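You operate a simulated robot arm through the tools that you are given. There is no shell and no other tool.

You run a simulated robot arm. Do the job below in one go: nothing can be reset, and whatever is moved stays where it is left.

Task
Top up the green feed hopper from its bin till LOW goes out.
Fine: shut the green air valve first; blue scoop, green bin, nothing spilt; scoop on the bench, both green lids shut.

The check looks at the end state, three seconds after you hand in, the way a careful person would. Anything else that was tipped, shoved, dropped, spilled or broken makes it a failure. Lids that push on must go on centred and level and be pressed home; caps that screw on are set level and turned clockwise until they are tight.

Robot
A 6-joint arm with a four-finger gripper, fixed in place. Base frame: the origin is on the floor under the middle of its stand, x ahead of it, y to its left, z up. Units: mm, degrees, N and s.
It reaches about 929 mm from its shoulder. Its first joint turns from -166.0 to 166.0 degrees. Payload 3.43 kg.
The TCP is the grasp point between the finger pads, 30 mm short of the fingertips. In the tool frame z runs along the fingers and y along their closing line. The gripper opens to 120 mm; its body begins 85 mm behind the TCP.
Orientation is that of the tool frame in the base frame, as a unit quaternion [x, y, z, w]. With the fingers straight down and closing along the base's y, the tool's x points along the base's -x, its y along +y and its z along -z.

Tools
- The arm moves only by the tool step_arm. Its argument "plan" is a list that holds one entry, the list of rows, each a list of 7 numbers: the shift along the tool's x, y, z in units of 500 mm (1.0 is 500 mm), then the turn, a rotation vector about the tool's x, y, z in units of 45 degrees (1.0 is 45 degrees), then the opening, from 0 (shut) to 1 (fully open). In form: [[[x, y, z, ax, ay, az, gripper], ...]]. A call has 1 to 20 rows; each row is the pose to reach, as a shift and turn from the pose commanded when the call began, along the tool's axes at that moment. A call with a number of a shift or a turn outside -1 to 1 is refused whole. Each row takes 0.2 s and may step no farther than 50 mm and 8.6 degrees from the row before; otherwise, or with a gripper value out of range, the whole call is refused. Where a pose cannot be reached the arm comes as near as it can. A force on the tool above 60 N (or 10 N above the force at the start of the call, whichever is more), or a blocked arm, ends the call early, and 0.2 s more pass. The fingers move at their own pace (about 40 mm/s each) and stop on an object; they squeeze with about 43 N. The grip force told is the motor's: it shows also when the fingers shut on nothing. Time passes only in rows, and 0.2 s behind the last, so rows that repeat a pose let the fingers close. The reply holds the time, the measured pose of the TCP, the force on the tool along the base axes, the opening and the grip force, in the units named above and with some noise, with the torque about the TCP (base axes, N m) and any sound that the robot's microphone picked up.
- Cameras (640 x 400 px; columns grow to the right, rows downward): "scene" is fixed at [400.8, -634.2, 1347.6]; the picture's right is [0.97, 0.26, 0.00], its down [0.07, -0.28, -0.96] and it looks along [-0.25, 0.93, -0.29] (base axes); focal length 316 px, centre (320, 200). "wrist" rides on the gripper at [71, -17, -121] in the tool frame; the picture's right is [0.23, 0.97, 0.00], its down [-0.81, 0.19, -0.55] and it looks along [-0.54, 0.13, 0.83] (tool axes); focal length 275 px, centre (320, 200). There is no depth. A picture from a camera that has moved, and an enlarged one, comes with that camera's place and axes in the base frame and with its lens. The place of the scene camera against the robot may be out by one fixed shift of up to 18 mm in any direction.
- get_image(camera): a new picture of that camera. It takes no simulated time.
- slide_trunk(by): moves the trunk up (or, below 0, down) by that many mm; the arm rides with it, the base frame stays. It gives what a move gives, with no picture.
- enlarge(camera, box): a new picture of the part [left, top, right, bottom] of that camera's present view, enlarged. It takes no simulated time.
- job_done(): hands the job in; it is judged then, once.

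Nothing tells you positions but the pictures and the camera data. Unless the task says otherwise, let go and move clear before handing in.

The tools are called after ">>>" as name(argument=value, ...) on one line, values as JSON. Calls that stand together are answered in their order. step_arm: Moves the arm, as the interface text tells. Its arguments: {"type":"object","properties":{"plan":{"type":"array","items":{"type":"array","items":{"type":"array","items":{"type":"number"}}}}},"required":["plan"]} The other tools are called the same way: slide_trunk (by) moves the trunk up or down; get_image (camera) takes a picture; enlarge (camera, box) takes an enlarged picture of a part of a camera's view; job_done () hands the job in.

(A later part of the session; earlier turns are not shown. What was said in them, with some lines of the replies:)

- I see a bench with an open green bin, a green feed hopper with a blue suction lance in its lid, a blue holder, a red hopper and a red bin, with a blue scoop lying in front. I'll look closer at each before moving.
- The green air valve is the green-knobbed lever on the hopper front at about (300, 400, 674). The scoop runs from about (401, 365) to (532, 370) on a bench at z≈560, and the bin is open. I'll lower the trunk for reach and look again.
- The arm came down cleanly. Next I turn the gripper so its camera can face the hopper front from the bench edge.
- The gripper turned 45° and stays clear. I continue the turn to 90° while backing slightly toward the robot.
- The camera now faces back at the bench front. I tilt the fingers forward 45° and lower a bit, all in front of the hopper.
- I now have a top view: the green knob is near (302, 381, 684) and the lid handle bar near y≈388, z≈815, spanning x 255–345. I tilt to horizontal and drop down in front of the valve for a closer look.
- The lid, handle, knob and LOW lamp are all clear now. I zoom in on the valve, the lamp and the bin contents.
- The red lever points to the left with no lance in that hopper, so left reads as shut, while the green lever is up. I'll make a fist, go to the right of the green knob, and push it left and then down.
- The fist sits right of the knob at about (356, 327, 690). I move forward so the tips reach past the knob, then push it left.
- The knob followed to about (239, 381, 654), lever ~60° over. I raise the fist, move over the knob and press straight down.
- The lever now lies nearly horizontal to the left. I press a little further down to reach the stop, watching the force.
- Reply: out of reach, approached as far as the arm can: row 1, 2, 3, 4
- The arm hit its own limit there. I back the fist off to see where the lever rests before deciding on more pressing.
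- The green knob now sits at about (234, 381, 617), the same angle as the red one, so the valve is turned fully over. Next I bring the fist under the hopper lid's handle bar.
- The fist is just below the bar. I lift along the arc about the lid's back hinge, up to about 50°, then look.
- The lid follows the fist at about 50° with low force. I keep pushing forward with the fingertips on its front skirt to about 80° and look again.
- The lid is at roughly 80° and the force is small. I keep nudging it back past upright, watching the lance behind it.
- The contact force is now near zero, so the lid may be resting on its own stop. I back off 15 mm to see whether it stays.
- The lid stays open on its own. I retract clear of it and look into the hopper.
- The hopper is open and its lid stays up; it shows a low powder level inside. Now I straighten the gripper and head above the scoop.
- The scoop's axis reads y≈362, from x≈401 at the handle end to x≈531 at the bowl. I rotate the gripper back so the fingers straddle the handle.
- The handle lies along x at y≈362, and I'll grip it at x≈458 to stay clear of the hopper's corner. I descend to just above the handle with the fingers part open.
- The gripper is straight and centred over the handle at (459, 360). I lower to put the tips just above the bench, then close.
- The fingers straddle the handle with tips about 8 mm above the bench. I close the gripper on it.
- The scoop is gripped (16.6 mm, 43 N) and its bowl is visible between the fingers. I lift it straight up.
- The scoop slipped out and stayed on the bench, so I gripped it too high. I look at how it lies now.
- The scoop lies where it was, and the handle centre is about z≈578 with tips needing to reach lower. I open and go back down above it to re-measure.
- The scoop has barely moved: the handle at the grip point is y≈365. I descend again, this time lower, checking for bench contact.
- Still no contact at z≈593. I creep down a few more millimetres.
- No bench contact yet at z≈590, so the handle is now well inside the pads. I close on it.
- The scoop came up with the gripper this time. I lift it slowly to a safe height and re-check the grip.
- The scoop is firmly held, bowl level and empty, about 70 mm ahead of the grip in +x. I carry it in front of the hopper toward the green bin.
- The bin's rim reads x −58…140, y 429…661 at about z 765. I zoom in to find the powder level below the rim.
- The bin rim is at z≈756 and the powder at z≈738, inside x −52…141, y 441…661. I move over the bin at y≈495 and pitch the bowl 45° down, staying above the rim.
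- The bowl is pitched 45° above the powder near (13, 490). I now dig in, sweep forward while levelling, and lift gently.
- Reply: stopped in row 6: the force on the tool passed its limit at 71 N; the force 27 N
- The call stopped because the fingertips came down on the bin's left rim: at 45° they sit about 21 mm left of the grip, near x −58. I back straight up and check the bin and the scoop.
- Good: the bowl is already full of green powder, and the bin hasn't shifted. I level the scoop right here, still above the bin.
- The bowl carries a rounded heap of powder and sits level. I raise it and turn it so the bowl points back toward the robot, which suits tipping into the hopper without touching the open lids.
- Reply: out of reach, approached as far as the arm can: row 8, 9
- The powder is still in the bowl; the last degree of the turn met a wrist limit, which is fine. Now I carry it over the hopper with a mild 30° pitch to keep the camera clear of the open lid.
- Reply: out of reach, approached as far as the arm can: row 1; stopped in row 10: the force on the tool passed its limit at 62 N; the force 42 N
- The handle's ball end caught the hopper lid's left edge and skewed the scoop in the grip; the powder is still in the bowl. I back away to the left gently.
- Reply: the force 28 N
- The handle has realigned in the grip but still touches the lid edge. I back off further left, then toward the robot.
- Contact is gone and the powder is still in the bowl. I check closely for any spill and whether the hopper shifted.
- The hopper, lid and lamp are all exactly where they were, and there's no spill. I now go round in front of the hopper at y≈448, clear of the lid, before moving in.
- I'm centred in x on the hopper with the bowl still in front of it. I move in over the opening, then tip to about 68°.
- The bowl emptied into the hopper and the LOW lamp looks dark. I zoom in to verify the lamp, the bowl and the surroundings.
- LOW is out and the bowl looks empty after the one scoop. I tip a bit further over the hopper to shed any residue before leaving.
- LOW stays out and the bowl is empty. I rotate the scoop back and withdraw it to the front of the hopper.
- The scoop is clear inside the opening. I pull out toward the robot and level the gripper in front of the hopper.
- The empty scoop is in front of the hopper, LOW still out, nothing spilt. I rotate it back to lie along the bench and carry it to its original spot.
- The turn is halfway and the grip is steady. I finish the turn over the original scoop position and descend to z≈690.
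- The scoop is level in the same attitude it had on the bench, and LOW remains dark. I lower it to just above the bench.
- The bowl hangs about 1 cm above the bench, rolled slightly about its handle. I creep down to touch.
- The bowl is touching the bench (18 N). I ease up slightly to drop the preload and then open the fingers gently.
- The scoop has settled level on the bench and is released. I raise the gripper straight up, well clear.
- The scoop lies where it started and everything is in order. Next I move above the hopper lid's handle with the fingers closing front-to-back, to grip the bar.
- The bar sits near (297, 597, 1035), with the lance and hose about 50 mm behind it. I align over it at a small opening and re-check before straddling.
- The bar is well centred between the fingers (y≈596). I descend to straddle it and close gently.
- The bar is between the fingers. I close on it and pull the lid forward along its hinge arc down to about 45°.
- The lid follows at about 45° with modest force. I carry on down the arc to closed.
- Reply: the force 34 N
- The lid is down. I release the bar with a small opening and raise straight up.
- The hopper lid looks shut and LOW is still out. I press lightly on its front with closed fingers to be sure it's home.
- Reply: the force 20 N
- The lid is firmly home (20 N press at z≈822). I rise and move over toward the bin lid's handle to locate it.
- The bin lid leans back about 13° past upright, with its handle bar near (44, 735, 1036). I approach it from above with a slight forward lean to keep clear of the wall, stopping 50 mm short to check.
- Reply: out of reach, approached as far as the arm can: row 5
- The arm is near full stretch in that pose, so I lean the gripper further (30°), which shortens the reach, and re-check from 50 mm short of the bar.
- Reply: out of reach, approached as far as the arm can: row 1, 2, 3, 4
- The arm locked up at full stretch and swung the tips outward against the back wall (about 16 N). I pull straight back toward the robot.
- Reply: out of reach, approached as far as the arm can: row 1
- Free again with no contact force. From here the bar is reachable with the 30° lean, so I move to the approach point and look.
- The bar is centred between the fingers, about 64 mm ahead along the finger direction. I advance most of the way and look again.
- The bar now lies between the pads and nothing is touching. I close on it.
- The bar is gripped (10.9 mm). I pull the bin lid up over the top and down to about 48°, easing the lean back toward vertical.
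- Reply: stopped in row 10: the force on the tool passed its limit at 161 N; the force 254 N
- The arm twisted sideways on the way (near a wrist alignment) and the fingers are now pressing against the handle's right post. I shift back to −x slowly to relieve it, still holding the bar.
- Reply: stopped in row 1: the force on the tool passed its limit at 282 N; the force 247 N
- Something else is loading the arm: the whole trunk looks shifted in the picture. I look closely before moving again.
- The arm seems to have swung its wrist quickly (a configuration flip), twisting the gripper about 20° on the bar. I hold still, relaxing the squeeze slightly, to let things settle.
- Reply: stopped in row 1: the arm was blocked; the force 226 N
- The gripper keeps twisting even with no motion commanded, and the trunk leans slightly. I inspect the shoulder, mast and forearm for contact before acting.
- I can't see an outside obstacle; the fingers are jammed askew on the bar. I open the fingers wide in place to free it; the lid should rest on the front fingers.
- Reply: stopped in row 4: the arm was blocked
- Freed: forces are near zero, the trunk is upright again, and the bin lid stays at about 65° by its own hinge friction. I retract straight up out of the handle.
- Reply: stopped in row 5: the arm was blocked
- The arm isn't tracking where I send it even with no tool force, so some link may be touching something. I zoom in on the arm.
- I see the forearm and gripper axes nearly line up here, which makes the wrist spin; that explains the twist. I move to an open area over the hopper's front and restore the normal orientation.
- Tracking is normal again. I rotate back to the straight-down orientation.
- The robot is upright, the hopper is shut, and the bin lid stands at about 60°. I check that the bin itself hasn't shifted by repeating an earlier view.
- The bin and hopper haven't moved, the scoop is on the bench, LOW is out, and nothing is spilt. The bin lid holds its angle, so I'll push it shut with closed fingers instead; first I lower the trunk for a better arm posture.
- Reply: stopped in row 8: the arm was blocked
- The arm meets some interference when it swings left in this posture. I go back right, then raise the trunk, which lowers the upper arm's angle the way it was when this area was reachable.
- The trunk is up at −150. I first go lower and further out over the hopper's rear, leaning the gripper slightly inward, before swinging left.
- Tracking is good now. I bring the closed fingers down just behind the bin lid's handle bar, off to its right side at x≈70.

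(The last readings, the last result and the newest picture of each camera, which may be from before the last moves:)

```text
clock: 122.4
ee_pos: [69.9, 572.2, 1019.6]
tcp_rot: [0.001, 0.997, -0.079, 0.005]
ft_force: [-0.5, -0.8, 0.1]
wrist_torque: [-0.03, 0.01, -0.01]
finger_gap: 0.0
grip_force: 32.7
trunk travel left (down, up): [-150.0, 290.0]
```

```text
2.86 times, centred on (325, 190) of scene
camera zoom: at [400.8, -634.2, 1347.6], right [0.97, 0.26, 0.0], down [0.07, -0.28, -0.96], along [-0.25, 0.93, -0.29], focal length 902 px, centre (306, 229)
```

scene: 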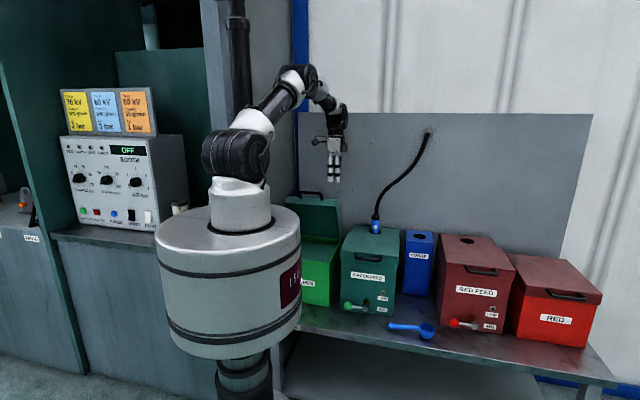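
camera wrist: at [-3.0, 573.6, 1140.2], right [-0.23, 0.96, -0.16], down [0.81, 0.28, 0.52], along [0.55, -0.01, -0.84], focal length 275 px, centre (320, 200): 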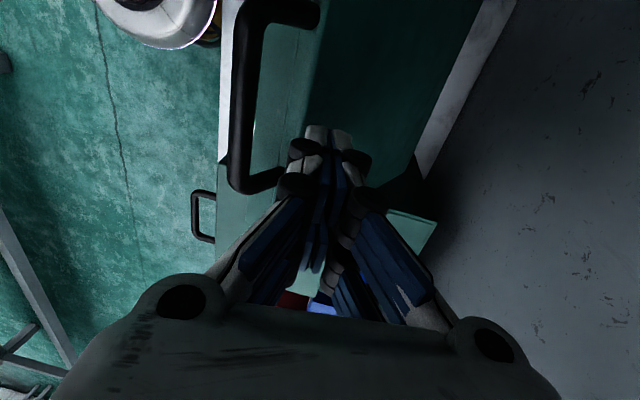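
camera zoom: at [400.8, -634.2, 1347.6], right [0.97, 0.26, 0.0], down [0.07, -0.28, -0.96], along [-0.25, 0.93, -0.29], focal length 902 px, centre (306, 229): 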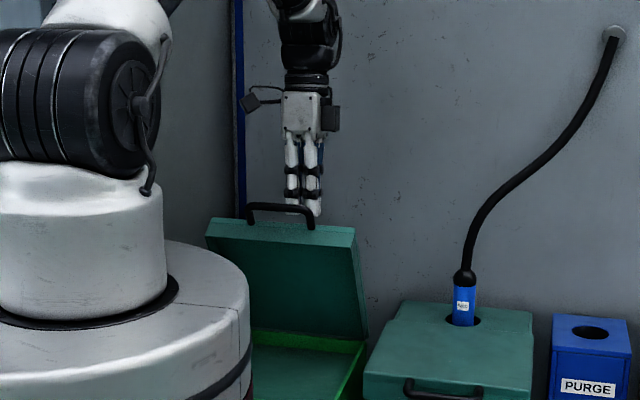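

The bar is at about (y 524, z 1006), right in front of the closed fingers. I push it forward and down along its arc.

>>> step_arm(plan=[[[0, -0.024, 0.003, 0, 0, 0, 0], [0, -0.047, 0.0067, 0, 0, 0, 0], [0, -0.0668, 0.028, 0, 0, 0, 0], [0, -0.088, 0.0477, 0, 0, 0, 0], [0, -0.1052, 0.0666, 0, 0, 0, 0], [0, -0.1205, 0.0853, 0, 0, 0, 0], [0, -0.1357, 0.1039, 0, 0, 0, 0], [0, -0.1495, 0.1243, 0, 0, 0, 0], [0, -0.1627, 0.1447, 0, 0, 0, 0], [0, -0.175, 0.167, 0, 0, 0, 0]]])

>>> get_image(camera="wrist")

>>> enlarge(camera="scene", box=[270, 120, 380, 260])

```text
clock: 124.6
ee_pos: [72.0, 471.4, 951.9]
tcp_rot: [0.001, 0.997, -0.079, 0.005]
ft_force: [0.3, 0.4, -0.6]
wrist_torque: [-0.01, 0.0, 0.03]
finger_gap: 0.2
grip_force: 33.0
trunk travel left (down, up): [-150.0, 290.0]
```

```text
taken
camera wrist: at [-1.8, 473.5, 1072.0], right [-0.23, 0.96, -0.15], down [0.81, 0.28, 0.53], along [0.55, 0.0, -0.84], focal length 275 px, centre (320, 200)
```

wrist: 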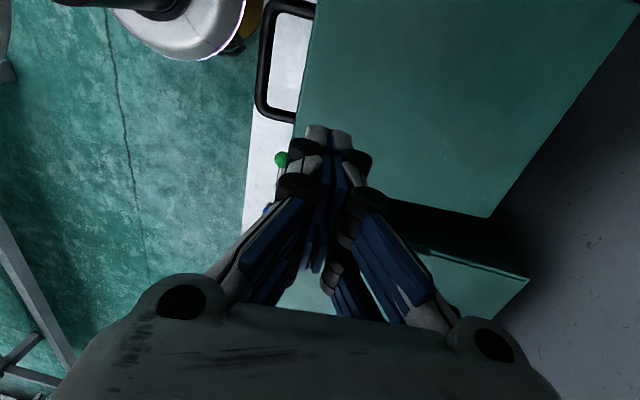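

```text
2.86 times, centred on (325, 190) of scene
camera zoom: at [400.8, -634.2, 1347.6], right [0.97, 0.26, 0.0], down [0.07, -0.28, -0.96], along [-0.25, 0.93, -0.29], focal length 902 px, centre (306, 229)
```

zoom: 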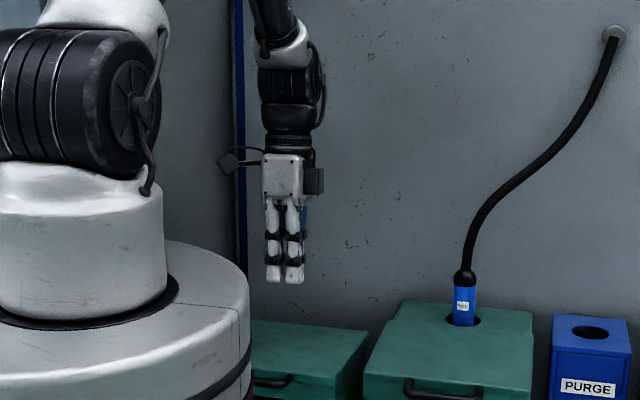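

The bin lid went down fully once past its balance point. I back up and inspect both lids and the bench.

>>> step_arm(plan=[[[0, 0, -0.03, 0, 0, 0, 0], [0, 0.0, -0.06, 0, 0, 0, 0], [-0.02, 0.0, -0.09, 0, 0, 0, 0]]])

>>> enlarge(camera="scene", box=[270, 200, 430, 340])

>>> enlarge(camera="wrist", box=[220, 0, 640, 300])

>>> enlarge(camera="scene", box=[270, 230, 350, 320])

```text
clock: 125.4
ee_pos: [82.8, 480.9, 996.5]
tcp_rot: [0.0, 0.997, -0.079, 0.006]
ft_force: [0.0, 1.1, -0.3]
wrist_torque: [0.01, 0.02, 0.0]
finger_gap: 0.2
grip_force: 33.5
trunk travel left (down, up): [-150.0, 290.0]
```

```text
2.86 times, centred on (350, 270) of scene
camera zoom: at [400.8, -634.2, 1347.6], right [0.97, 0.26, 0.0], down [0.07, -0.28, -0.96], along [-0.25, 0.93, -0.29], focal length 902 px, centre (234, 0)
```

zoom: 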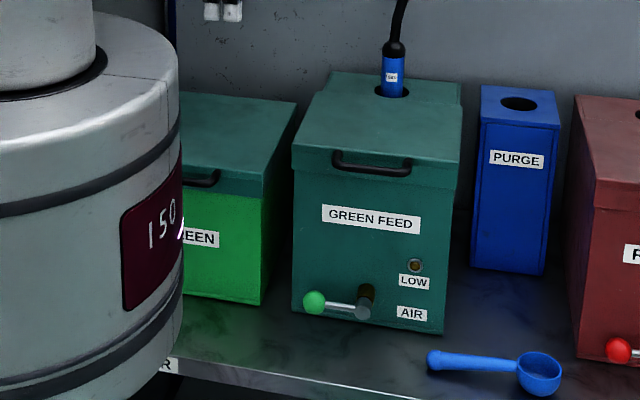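

```text
1.33 times, centred on (430, 150) of wrist
camera zoom: at [9.2, 482.9, 1117.9], right [-0.23, 0.96, -0.16], down [0.81, 0.28, 0.52], along [0.55, -0.01, -0.84], focal length 367 px, centre (173, 267)
```

zoom: 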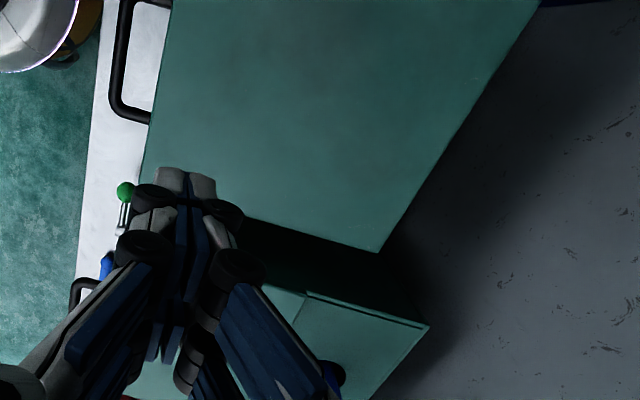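

```text
4.44 times, centred on (310, 275) of scene
camera zoom: at [400.8, -634.2, 1347.6], right [0.97, 0.26, 0.0], down [0.07, -0.28, -0.96], along [-0.25, 0.93, -0.29], focal length 1403 px, centre (364, -133)
```

zoom: 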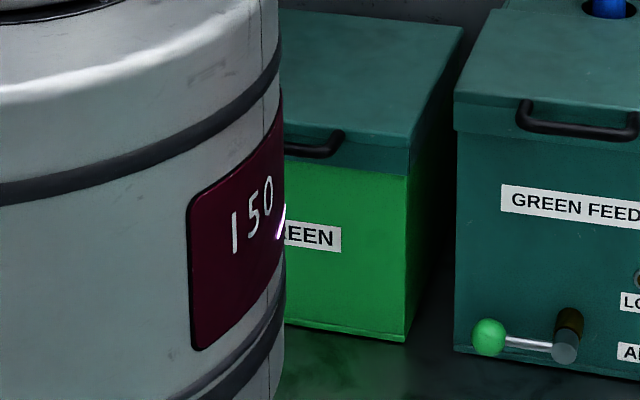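

Both green lids look shut and square. I press lightly on the bin lid too, to make sure it is home.

>>> step_arm(plan=[[[0, 0.016, 0.06, 0, 0, 0, 0], [0, 0.033, 0.12, 0, 0, 0, 0], [0, 0.049, 0.18, 0, 0, 0, 0], [0, 0.065, 0.24, 0, 0, 0, 0], [0, 0.082, 0.3, 0, 0, 0, 0], [0, 0.09, 0.335, 0, 0, 0, 0], [0, 0.0978, 0.359, 0, 0, 0, 0]]])

>>> step_arm(plan=[[[0, 0.0013, 0.008, 0, 0, 0, 0], [0, 0.0025, 0.016, 0, 0, 0, 0], [0, 0.0035, 0.022, 0, 0, 0, 0]]])

```text
clock: 127.0
ee_pos: [82.3, 498.4, 810.1]
tcp_rot: [0.0, 0.997, -0.079, 0.005]
ft_force: [-0.5, 0.0, 0.2]
wrist_torque: [-0.02, 0.02, -0.01]
finger_gap: 0.0
grip_force: 34.1
trunk travel left (down, up): [-150.0, 290.0]
```

```text
clock: 127.8
ee_pos: [83.3, 498.3, 803.3]
tcp_rot: [0.0, 0.997, -0.078, 0.006]
ft_force: [-2.6, -5.7, 31.5]
wrist_torque: [-0.09, 0.49, 0.09]
finger_gap: 0.2
grip_force: 33.1
trunk travel left (down, up): [-150.0, 290.0]
```

Firm contact at 31 N means the bin lid is seated. I retreat up and clear, then do a final check.

>>> step_arm(plan=[[[0, -0.003, -0.03, 0, 0, 0, 0], [0, -0.012, -0.09, 0, 0, 0, 0], [0, -0.025, -0.17, 0, 0, 0, 0], [0, -0.038, -0.25, 0, 0, 0, 0], [-0.02, -0.05, -0.33, 0, 0, 0, 0.1], [-0.06, -0.06, -0.41, 0, 0, 0, 0.2], [-0.12, -0.07, -0.47, 0, 0, 0, 0.3], [-0.18, -0.08, -0.52, 0, 0, 0, 0.4], [-0.25, -0.09, -0.55, 0, 0, 0, 0.5], [-0.31, -0.1, -0.56, 0, 0, 0, 0.5]]])

>>> get_image(camera="scene")

>>> get_image(camera="wrist")

>>> enlarge(camera="scene", box=[330, 220, 450, 345])

>>> enlarge(camera="scene", box=[270, 200, 430, 340])

```text
clock: 130.0
ee_pos: [234.4, 492.2, 1089.1]
tcp_rot: [0.001, 0.997, -0.079, 0.005]
ft_force: [0.1, -0.2, -0.3]
wrist_torque: [0.0, 0.03, 0.0]
finger_gap: 60.1
grip_force: 0.0
trunk travel left (down, up): [-150.0, 290.0]
```

```text
taken
```

scene: 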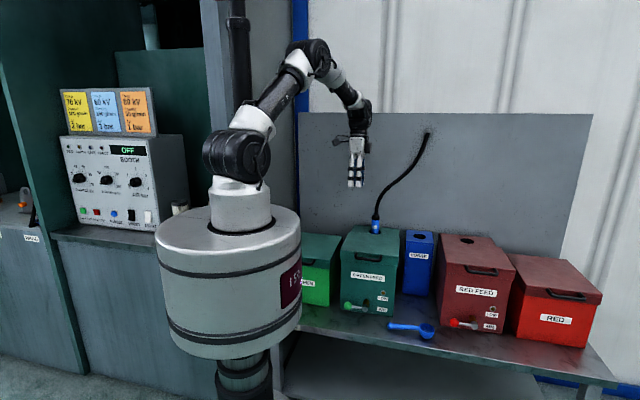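

```text
taken
camera wrist: at [161.2, 494.4, 1209.9], right [-0.23, 0.96, -0.16], down [0.81, 0.28, 0.52], along [0.55, -0.01, -0.84], focal length 275 px, centre (320, 200)
```

wrist: 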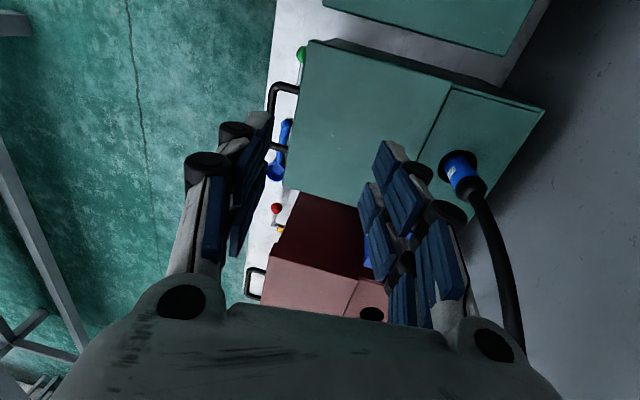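

```text
3.20 times, centred on (390, 282) of scene
camera zoom: at [400.8, -634.2, 1347.6], right [0.97, 0.26, 0.0], down [0.07, -0.28, -0.96], along [-0.25, 0.93, -0.29], focal length 1010 px, centre (96, -64)
```

zoom: 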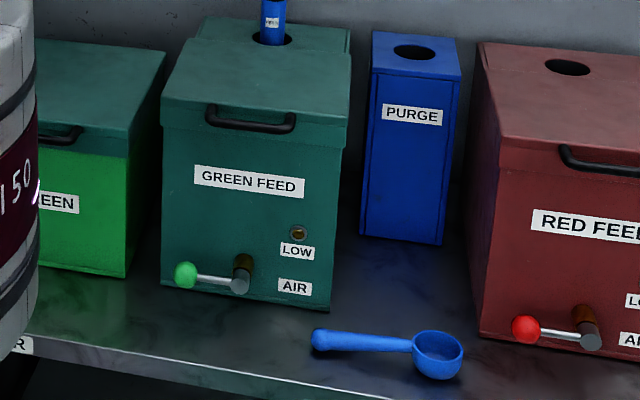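

```text
2.86 times, centred on (350, 270) of scene
camera zoom: at [400.8, -634.2, 1347.6], right [0.97, 0.26, 0.0], down [0.07, -0.28, -0.96], along [-0.25, 0.93, -0.29], focal length 902 px, centre (234, 0)
```

zoom: 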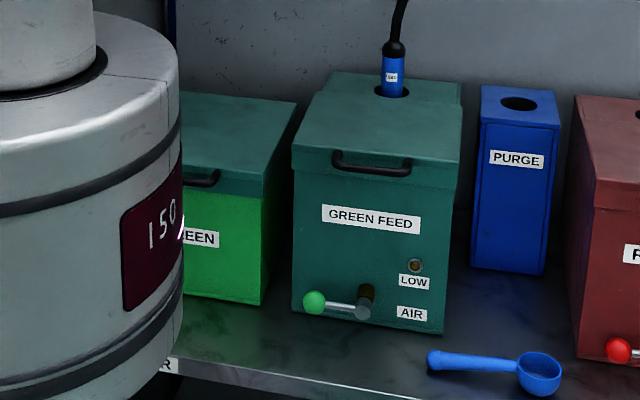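

Everything looks right: valve lever over, LOW out, both green lids shut, scoop on the bench. One last zoom for any spill around the bin and hopper.

>>> enlarge(camera="wrist", box=[230, 0, 560, 200])

>>> enlarge(camera="scene", box=[290, 280, 440, 380])

```text
1.94 times, centred on (395, 100) of wrist
camera zoom: at [161.2, 494.4, 1209.9], right [-0.23, 0.96, -0.16], down [0.81, 0.28, 0.52], along [0.55, -0.01, -0.84], focal length 534 px, centre (174, 394)
```

zoom: 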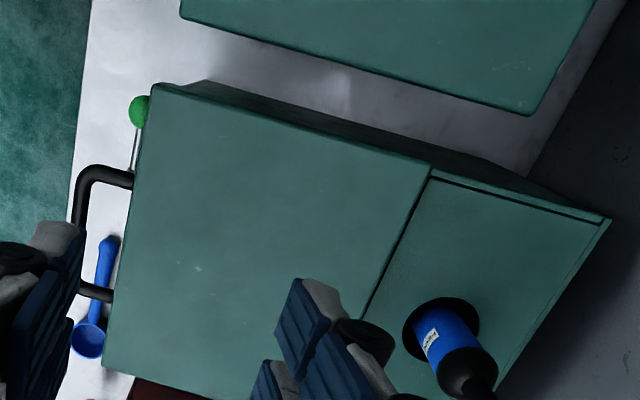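

```text
4.00 times, centred on (365, 330) of scene
camera zoom: at [400.8, -634.2, 1347.6], right [0.97, 0.26, 0.0], down [0.07, -0.28, -0.96], along [-0.25, 0.93, -0.29], focal length 1263 px, centre (140, -320)
```

zoom: 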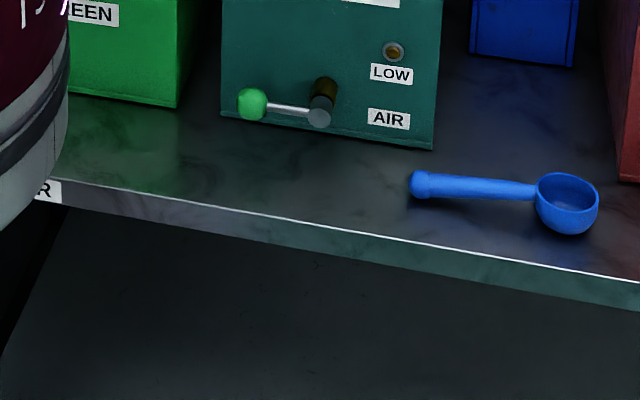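

The bench and the gap between the boxes are clean. The valve is shut, LOW is out, both green lids are closed, and the scoop is on the bench. The gripper is clear of everything, so I hand in.

>>> job_done()

```text
The job is handed in.
```

The green hopper is topped up and its LOW lamp is out; it took one scoop from the green bin. I handed the job in with everything in its end state, but the run was not clean throughout.

**End state, checked in the last pictures:**
- **Air valve:** the green lever was turned over first, before any lid was opened. It now points the same way as the red one. I took that position as shut because the red hopper has no lance in it; there was no label or sound to confirm it.
- **Lids:** the green feed hopper and the green bin are both shut, and I pressed each one down to make sure it was home.
- **Scoop:** the blue scoop is back on the bench, within about 1 cm of where it started.
- **Spill:** I saw no powder on the bench, on the hopper lid or in the gap between the boxes. Everything else looked unmoved.

**Knocks along the way:**
- The fingertips came down on the bin's left rim at about 70 N.
- The scoop's handle caught the open hopper lid at about 60 N while the scoop was full. No powder was lost.
- The fingertips brushed the back wall at about 16 N.
- The gripper twisted on the bin lid's handle while I was closing it, and the force reached about 280 N. The trunk leaned about 2 cm and came back upright once I let go.
- I then pushed the bin lid shut instead, and it dropped the last part of the way on its own.

I saw no damage or movement from any of these.
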